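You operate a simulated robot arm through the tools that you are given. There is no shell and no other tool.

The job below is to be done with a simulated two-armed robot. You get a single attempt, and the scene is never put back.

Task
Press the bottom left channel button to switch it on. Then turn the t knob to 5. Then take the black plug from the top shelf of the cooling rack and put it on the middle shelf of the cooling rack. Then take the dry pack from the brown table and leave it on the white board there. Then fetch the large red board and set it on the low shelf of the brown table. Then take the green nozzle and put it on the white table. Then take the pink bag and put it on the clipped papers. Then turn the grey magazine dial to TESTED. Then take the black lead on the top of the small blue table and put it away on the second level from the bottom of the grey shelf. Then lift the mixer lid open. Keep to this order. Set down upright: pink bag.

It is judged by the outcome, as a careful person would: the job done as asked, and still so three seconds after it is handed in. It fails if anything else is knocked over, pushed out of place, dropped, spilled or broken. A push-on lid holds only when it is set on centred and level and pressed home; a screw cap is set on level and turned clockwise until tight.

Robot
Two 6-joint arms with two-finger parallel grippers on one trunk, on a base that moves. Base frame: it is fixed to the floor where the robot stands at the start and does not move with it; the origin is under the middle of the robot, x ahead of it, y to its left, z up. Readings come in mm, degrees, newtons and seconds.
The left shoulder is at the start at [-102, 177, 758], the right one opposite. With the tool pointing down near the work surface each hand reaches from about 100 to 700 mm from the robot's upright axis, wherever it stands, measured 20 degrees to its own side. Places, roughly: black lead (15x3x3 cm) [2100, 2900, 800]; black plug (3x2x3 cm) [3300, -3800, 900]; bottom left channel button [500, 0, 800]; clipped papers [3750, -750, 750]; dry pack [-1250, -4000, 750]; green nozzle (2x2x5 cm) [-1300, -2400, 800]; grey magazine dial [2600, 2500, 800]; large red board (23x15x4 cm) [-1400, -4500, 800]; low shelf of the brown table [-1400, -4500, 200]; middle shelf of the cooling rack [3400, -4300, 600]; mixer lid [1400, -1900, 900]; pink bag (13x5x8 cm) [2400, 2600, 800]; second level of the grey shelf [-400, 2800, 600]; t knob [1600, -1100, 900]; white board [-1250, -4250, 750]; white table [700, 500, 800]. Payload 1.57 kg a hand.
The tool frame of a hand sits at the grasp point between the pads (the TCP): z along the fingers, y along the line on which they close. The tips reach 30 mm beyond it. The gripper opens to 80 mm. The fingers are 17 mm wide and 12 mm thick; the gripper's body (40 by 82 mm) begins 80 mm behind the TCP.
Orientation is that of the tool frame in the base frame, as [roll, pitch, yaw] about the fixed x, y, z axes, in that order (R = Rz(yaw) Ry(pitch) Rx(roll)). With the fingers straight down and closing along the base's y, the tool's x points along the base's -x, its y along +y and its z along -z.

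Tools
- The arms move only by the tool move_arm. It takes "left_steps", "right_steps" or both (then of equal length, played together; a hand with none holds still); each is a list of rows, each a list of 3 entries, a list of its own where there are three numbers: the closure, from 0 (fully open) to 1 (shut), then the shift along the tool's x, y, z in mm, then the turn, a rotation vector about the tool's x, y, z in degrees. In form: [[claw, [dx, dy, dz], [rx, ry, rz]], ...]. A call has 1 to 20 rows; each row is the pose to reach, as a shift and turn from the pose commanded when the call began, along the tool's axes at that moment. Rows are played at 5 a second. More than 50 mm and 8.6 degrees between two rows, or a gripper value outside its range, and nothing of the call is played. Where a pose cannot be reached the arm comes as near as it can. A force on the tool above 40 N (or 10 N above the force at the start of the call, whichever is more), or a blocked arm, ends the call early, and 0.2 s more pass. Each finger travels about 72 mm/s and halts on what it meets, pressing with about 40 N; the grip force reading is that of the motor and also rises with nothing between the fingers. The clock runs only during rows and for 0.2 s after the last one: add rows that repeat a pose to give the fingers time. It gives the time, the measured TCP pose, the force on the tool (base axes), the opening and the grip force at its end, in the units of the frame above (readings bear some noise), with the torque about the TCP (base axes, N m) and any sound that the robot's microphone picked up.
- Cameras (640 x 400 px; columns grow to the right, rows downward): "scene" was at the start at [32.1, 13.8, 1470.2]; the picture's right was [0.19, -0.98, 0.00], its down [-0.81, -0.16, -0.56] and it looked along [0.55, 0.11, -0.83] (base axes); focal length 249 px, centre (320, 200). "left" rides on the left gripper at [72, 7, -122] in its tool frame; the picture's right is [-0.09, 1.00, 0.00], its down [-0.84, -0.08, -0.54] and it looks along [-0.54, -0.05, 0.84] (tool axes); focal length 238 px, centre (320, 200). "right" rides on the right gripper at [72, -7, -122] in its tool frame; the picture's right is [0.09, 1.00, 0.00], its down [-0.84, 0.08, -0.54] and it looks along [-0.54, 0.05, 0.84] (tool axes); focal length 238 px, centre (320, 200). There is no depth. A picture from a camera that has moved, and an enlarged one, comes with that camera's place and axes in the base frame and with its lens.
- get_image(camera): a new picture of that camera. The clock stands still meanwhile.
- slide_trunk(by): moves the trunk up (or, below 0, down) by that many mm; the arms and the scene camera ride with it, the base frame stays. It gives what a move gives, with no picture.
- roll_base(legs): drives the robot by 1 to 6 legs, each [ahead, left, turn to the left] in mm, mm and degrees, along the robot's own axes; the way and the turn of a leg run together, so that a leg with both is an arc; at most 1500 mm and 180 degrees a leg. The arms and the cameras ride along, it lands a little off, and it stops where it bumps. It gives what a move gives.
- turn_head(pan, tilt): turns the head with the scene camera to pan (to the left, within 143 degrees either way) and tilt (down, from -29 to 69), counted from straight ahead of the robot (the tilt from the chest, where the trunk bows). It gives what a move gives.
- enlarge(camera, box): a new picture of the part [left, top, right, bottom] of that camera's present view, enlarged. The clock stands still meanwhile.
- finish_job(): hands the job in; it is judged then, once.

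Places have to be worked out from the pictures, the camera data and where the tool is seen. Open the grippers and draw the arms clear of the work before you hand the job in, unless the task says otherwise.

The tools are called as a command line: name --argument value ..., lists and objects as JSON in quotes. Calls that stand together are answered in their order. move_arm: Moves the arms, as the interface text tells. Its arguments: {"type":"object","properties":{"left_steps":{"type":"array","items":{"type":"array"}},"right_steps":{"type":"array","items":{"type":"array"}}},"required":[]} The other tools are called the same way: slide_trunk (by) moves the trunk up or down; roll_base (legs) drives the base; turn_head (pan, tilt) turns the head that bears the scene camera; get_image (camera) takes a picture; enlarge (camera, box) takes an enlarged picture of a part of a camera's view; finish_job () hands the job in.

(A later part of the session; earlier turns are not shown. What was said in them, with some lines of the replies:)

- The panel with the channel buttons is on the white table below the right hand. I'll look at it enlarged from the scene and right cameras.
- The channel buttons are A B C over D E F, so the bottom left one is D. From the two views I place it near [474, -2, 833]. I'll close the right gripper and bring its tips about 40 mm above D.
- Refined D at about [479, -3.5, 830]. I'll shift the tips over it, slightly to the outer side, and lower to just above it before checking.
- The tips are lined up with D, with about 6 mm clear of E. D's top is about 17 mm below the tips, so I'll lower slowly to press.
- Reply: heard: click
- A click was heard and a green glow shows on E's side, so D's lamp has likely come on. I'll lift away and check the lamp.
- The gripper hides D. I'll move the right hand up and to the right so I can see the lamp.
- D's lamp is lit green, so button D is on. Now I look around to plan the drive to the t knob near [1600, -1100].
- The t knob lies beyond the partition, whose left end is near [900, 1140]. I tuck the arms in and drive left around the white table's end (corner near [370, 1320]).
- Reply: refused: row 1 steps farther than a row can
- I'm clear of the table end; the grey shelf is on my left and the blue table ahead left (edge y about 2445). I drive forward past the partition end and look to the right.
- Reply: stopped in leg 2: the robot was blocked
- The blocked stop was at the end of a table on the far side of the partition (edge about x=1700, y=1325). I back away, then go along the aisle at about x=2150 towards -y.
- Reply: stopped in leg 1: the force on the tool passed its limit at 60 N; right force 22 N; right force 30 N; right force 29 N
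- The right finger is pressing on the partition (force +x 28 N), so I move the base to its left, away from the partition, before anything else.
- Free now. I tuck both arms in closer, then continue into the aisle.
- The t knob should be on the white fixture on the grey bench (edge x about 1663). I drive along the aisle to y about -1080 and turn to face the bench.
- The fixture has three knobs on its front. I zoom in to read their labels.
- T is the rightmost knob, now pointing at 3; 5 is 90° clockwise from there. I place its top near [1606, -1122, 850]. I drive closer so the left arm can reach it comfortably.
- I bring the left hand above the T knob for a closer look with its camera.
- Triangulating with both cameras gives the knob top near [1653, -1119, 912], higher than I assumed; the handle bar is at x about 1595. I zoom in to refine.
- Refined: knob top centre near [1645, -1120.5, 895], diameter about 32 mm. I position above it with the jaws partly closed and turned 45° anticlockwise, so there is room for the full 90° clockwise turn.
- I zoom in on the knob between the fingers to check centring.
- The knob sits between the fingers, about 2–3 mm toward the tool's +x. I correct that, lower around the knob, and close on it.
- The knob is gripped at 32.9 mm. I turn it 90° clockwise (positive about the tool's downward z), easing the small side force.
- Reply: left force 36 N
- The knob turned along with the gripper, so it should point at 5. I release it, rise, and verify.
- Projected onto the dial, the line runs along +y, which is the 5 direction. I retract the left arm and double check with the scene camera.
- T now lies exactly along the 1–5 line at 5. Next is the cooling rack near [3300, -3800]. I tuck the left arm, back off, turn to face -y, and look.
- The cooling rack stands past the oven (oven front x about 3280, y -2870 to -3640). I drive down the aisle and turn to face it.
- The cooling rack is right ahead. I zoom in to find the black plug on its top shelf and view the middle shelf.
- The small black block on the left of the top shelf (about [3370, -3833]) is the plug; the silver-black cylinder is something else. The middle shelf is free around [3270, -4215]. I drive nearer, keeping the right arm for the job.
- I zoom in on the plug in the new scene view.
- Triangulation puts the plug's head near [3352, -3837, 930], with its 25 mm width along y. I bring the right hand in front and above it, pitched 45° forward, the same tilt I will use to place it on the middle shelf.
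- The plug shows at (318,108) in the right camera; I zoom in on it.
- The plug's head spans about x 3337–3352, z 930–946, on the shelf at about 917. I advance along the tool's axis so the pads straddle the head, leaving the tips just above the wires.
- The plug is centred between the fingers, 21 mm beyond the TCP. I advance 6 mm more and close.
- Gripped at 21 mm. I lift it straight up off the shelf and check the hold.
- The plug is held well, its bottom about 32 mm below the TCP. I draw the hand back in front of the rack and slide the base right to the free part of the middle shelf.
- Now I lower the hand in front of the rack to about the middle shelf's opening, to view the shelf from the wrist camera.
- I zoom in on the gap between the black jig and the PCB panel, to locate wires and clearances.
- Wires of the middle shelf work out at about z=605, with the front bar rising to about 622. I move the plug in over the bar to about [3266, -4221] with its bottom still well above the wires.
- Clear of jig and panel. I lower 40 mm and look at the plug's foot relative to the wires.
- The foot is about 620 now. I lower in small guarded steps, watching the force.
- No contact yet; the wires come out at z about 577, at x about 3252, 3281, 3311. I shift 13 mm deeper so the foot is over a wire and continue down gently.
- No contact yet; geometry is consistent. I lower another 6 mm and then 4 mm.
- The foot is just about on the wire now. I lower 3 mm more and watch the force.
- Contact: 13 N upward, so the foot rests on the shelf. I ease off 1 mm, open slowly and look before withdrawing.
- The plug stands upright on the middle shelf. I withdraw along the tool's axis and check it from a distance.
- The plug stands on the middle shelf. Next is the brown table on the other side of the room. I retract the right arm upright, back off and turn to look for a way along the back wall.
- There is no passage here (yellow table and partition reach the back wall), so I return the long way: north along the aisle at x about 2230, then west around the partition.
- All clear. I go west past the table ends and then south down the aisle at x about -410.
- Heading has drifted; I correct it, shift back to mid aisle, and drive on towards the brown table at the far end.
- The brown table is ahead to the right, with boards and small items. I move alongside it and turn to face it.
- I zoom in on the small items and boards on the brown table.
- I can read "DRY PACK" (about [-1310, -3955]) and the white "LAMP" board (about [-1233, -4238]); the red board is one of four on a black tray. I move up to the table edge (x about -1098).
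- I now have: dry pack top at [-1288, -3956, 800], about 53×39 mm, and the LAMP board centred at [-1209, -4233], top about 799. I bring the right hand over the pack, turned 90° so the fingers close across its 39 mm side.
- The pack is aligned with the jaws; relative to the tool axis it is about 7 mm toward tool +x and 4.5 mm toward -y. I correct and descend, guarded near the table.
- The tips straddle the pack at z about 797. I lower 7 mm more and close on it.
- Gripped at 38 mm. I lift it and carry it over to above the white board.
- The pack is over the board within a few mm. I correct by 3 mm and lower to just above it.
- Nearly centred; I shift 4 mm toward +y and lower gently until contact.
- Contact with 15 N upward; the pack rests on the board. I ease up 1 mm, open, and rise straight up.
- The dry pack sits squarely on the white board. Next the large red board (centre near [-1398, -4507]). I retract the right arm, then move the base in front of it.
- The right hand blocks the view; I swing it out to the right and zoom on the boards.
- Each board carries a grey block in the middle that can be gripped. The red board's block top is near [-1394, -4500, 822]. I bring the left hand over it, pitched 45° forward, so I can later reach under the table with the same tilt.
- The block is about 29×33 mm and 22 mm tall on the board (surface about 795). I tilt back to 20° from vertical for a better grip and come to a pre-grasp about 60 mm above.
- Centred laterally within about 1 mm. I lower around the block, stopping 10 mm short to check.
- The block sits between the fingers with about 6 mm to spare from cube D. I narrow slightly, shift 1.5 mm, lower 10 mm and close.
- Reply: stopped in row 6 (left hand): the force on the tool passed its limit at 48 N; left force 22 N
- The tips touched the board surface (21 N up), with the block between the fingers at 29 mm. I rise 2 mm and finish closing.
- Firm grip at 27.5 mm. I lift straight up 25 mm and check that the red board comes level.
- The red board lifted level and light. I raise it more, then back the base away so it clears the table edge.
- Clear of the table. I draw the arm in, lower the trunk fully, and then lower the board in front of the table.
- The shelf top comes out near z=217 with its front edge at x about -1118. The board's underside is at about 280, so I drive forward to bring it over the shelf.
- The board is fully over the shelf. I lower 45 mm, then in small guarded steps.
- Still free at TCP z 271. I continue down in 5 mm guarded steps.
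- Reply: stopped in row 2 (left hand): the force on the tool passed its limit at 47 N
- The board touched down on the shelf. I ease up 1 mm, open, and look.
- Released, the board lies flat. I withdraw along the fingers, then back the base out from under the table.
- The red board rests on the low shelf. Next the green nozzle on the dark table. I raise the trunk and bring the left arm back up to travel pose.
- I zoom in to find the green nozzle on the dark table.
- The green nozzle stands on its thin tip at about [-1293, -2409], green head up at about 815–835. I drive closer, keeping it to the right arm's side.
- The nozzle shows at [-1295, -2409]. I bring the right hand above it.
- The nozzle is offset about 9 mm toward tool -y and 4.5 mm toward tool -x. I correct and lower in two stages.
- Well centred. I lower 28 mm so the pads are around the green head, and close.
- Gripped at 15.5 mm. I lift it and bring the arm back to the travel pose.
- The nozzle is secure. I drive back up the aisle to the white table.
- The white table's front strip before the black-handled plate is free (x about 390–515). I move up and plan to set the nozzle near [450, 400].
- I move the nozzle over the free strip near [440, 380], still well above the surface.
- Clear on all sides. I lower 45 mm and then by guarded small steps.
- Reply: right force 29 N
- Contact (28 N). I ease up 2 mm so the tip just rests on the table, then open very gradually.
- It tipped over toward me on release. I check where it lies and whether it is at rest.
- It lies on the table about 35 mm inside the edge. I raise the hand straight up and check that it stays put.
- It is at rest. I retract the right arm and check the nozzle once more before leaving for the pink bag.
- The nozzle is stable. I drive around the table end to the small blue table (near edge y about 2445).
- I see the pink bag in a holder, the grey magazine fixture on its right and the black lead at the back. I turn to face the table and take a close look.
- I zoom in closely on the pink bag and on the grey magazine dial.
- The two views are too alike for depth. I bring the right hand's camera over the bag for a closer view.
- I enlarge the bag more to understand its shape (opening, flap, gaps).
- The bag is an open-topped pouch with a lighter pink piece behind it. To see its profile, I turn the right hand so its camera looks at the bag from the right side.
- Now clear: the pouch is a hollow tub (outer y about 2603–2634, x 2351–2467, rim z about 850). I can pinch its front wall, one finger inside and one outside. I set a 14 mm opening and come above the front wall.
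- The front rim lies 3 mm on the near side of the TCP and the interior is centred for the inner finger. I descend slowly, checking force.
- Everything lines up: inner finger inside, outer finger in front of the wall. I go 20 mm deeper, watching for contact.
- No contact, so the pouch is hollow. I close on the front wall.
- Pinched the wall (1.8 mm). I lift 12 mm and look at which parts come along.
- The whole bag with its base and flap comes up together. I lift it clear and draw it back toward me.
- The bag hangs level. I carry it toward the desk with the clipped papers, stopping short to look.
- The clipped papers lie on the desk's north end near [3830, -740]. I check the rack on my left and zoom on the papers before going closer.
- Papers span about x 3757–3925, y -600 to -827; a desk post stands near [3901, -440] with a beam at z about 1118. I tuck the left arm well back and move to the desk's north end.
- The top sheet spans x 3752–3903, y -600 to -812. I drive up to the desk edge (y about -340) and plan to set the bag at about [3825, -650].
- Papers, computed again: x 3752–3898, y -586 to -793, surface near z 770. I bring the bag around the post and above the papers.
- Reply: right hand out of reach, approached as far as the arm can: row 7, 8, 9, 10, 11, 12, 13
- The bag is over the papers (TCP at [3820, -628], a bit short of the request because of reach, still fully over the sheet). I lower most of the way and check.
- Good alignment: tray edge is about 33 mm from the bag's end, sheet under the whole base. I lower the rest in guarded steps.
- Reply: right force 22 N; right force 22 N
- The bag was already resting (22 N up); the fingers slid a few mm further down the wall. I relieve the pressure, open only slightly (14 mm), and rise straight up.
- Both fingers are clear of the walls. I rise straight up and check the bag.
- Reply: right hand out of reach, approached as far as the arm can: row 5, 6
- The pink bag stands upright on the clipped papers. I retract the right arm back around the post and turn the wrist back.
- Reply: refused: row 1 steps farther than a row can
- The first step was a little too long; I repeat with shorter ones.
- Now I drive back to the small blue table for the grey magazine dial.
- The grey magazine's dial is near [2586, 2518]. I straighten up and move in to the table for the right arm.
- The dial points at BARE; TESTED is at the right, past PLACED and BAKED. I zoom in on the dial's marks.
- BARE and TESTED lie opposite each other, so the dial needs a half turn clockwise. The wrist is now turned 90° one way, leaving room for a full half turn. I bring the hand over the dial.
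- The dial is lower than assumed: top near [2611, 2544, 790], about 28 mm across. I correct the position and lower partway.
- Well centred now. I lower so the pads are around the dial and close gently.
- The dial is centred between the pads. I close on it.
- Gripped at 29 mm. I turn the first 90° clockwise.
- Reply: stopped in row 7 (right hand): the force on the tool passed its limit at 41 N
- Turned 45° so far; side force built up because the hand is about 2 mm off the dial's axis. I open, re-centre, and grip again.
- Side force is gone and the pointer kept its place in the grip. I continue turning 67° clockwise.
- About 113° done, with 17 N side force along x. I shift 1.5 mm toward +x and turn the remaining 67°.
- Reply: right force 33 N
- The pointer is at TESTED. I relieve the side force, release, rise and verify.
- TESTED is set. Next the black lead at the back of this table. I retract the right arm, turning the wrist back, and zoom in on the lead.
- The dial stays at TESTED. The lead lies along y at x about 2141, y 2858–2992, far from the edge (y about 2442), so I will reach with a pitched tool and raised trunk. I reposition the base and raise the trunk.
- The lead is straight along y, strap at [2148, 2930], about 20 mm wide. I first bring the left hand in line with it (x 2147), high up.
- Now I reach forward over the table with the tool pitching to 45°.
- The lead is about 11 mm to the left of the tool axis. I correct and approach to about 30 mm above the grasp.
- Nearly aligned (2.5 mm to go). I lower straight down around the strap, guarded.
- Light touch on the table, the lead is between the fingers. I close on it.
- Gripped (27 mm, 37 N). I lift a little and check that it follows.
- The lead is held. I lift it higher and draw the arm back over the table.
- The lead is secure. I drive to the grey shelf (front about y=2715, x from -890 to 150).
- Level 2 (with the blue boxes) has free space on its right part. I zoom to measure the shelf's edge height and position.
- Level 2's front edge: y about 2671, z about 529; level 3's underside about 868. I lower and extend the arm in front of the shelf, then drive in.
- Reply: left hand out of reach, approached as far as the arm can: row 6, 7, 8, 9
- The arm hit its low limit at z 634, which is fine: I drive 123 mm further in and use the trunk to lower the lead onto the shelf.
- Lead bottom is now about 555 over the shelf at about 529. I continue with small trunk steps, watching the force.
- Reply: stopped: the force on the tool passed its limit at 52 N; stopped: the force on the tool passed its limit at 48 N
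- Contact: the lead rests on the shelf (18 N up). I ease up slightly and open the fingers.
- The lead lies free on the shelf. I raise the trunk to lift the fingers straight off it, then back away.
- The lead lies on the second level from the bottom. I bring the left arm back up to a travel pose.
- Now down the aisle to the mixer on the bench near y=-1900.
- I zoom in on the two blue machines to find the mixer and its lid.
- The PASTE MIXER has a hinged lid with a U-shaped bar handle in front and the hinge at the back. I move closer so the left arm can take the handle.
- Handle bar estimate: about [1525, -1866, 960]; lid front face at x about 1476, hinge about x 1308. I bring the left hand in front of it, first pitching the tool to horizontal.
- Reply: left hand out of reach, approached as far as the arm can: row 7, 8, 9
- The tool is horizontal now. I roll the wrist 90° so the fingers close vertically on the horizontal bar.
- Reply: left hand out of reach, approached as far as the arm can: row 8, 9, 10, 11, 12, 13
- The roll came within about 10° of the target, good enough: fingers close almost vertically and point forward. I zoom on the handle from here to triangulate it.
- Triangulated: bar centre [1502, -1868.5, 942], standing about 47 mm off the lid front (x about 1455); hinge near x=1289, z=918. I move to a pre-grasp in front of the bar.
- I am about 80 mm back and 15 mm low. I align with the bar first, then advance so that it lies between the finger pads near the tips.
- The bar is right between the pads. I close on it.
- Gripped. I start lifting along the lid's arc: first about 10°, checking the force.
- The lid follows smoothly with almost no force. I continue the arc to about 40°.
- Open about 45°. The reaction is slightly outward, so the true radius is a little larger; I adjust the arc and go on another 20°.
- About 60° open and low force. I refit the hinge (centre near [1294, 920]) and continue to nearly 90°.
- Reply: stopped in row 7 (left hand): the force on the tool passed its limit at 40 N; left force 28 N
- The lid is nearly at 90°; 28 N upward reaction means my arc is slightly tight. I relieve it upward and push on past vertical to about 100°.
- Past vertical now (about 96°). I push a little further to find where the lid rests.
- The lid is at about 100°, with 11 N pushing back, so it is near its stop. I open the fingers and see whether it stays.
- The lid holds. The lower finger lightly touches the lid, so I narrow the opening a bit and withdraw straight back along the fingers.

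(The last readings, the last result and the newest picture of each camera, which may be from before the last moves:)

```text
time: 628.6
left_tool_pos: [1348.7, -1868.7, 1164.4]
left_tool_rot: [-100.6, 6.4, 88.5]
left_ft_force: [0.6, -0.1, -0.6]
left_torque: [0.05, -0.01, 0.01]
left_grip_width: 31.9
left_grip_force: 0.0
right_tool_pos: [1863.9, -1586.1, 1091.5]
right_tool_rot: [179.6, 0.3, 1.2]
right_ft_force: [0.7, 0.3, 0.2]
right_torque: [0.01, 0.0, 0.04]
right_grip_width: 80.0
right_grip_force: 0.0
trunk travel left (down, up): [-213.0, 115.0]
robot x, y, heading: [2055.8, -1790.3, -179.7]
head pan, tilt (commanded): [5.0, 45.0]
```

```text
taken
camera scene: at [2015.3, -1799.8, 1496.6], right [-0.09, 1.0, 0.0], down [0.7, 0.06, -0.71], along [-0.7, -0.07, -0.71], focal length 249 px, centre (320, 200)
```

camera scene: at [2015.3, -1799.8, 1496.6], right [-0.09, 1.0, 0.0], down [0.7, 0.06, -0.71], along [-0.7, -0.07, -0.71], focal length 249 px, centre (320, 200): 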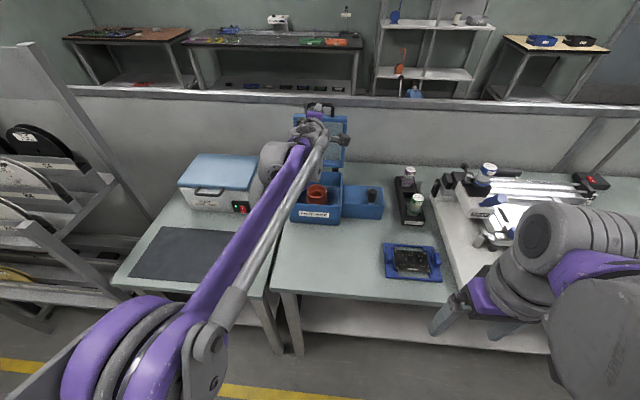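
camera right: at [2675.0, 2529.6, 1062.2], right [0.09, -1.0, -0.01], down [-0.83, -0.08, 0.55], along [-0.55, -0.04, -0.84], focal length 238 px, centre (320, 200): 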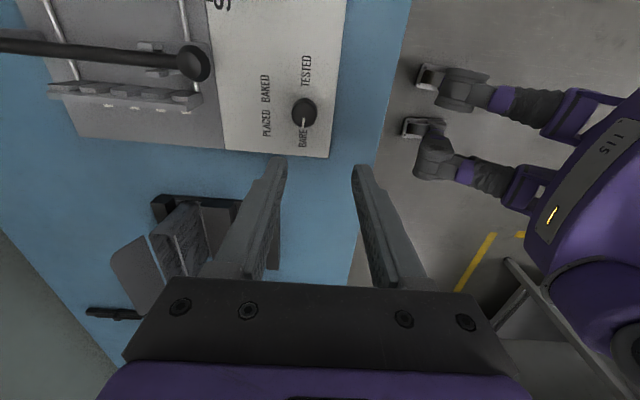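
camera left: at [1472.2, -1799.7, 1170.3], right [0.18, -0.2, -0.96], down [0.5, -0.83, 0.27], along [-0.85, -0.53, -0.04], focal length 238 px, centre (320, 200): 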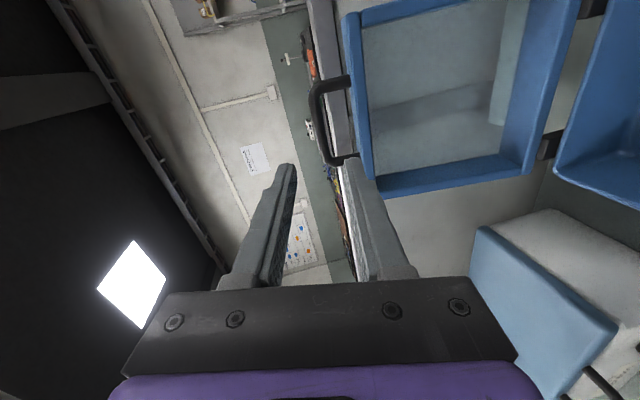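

The lid stays open. I pull the arm fully clear and return the wrist to its normal pose.

move_arm --left_steps '[[0.4, [0, 0, -45], [0, 0, 0]], [0.2, [0, 0, -90], [0, 0, 0]], [0, [0, 0, -135], [0, 0, 0]], [0, [0, 0, -180], [0, 0, 0]], [0, [0, 0, -225], [0, 0, 0]], [0, [0, 0, -265], [0, 0, 8]], [0, [0, 0, -290], [0, 0, 16]], [0, [0, 0, -310], [0, 0, 24]], [0, [0, 0, -330], [0, 0, 32]], [0, [0, 0, -340], [0, 0, 40]], [0, [0, 0, -350], [0, 0, 48]], [0, [0, 0, -360], [0, 0, 56]], [0, [0, 0, -360], [0, 0, 64]], [0, [0, 0, -360], [0, 0, 72]], [0, [0, 0, -360], [0, 0, 80]]]'

get_image --camera "scene"

enlarge --camera "scene" --box '[250, 90, 410, 240]'

```text
time: 631.9
left_tool_pos: [1699.9, -1871.4, 1229.3]
left_tool_rot: [-162.7, 78.9, 17.4]
left_ft_force: [-0.1, 0.8, -0.5]
left_torque: [0.02, 0.03, 0.0]
left_grip_width: 80.2
left_grip_force: 0.1
right_tool_pos: [1862.0, -1585.5, 1090.1]
right_tool_rot: [179.5, 0.3, 1.2]
right_ft_force: [-1.2, -0.1, 0.3]
right_torque: [0.02, -0.01, -0.03]
right_grip_width: 80.1
right_grip_force: 0.1
trunk travel left (down, up): [-213.0, 115.0]
robot x, y, heading: [2056.1, -1793.3, -179.4]
head pan, tilt (commanded): [5.0, 45.0]
```

```text
taken
camera scene: at [2014.1, -1799.8, 1496.5], right [-0.09, 1.0, 0.0], down [0.7, 0.07, -0.71], along [-0.7, -0.07, -0.71], focal length 249 px, centre (320, 200)
```

scene: 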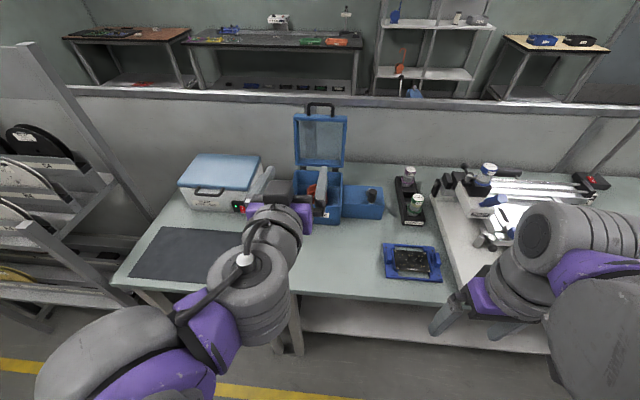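

```text
2.67 times, centred on (330, 165) of scene
camera zoom: at [2014.1, -1799.8, 1496.5], right [-0.09, 1.0, 0.0], down [0.7, 0.07, -0.71], along [-0.7, -0.07, -0.71], focal length 665 px, centre (293, 293)
```

zoom: 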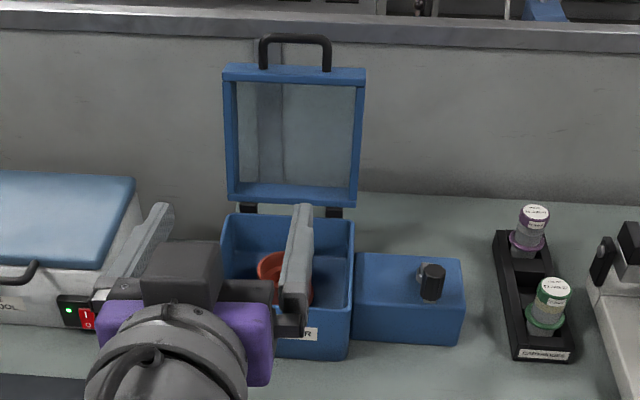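

The lid stands open by itself, leaning back. I back the base away, bring the left arm to a neutral pose and recheck the scene, including the T knob.

roll_base --legs '[[-180, 0, 0]]'

move_arm --left_steps '[[0, [0, 0, 0], [0, 8, 0]], [0, [0, 0, 0], [0, 16, 0]], [0, [0, 0, 0], [0, 24, 0]], [0, [0, 0, 0], [0, 32, 0]], [0, [0, 0, 0], [0, 40, 0]], [0, [0, 0, 0], [0, 48, 0]], [0, [0, 0, 0], [0, 56, 0]], [0, [0, 0, 0], [0, 64, 0]], [0, [0, 0, 0], [0, 72, 0]], [0, [0, 0, 0], [0, 78, 0]]]'

turn_head --pan -15 --tilt 42

get_image --camera "scene"

```text
time: 633.4
left_tool_pos: [1878.9, -1867.1, 1229.9]
left_tool_rot: [-161.9, 79.0, 17.9]
left_ft_force: [0.1, -1.3, -0.5]
left_torque: [0.0, -0.01, -0.02]
left_grip_width: 80.2
left_grip_force: 0.0
right_tool_pos: [2042.2, -1584.4, 1090.0]
right_tool_rot: [179.4, 0.3, 0.9]
right_ft_force: [-0.1, -0.4, 0.3]
right_torque: [0.0, 0.03, -0.01]
right_grip_width: 79.8
right_grip_force: 0.0
trunk travel left (down, up): [-213.0, 115.0]
robot x, y, heading: [2237.4, -1791.9, 180.0]
head pan, tilt (commanded): [5.0, 45.0]
```

```text
time: 635.6
left_tool_pos: [1878.3, -1867.4, 1230.3]
left_tool_rot: [-176.7, 1.2, 0.2]
left_ft_force: [0.1, 0.7, 0.6]
left_torque: [-0.01, 0.03, 0.01]
left_grip_width: 79.9
left_grip_force: 0.1
right_tool_pos: [2040.7, -1585.0, 1090.1]
right_tool_rot: [179.6, 0.3, 0.8]
right_ft_force: [-0.2, 0.2, -0.3]
right_torque: [-0.01, 0.0, -0.01]
right_grip_width: 80.3
right_grip_force: 0.1
trunk travel left (down, up): [-213.0, 115.0]
robot x, y, heading: [2232.5, -1789.3, -180.1]
head pan, tilt (commanded): [5.0, 45.0]
```

```text
time: 636.4
left_tool_pos: [1879.2, -1868.6, 1230.6]
left_tool_rot: [-176.6, 1.4, 0.2]
left_ft_force: [0.2, 0.8, 0.0]
left_torque: [0.0, -0.01, -0.02]
left_grip_width: 79.8
left_grip_force: 0.1
right_tool_pos: [2041.9, -1585.0, 1090.2]
right_tool_rot: [179.5, 0.3, 0.9]
right_ft_force: [-0.5, 0.8, -0.7]
right_torque: [0.02, 0.0, 0.0]
right_grip_width: 79.8
right_grip_force: 0.1
trunk travel left (down, up): [-213.0, 115.0]
robot x, y, heading: [2232.8, -1792.0, 180.2]
head pan, tilt (commanded): [-15.0, 42.0]
```

```text
taken
camera scene: at [2193.1, -1770.5, 1500.8], right [0.26, 0.97, 0.0], down [0.65, -0.17, -0.74], along [-0.72, 0.19, -0.67], focal length 249 px, centre (320, 200)
```

scene: 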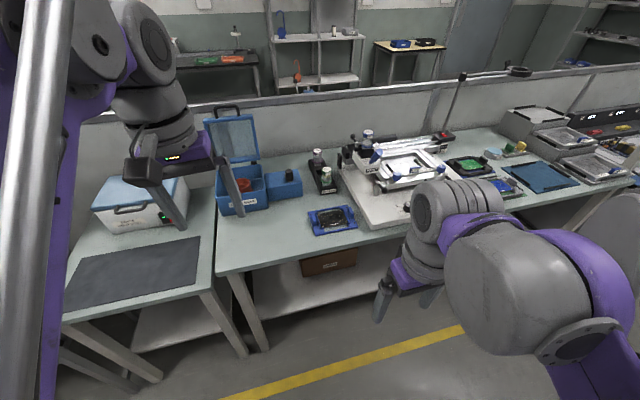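

Everything asked is done: the lid stands open, both grippers are open and clear. I hand the job in.

finish_job

```text
The job is handed in.
```

I carried out all ten steps in the order you gave and handed the job in. I checked each one by camera when I did it.

1. **Bottom left channel button:** button D is on and its lamp is lit green.
2. **T knob:** it points at 5.
3. **Black plug:** it stands on the middle shelf of the cooling rack.
4. **Dry pack:** it lies on the white LAMP board.
5. **Large red board:** it lies flat on the low shelf of the brown table.
6. **Green nozzle:** it is on the white table, lying on its side about 35 mm inside the edge. It tipped over when I let go, because it stands on a thin tip. It did not move after that.
7. **Pink bag:** it stands upright on the clipped papers.
8. **Grey magazine dial:** it points at TESTED.
9. **Black lead:** it lies on the second level from the bottom of the grey shelf.
10. **Mixer lid:** it is open to about 100° and stays there by itself.

Early in the run, while driving, the robot was stopped once near the end of a bench, most likely by bumping it. Right after that, the right gripper pressed against the end of the partition. I saw nothing moved in the pictures afterwards.

Both grippers are open and the arms are clear of the work.
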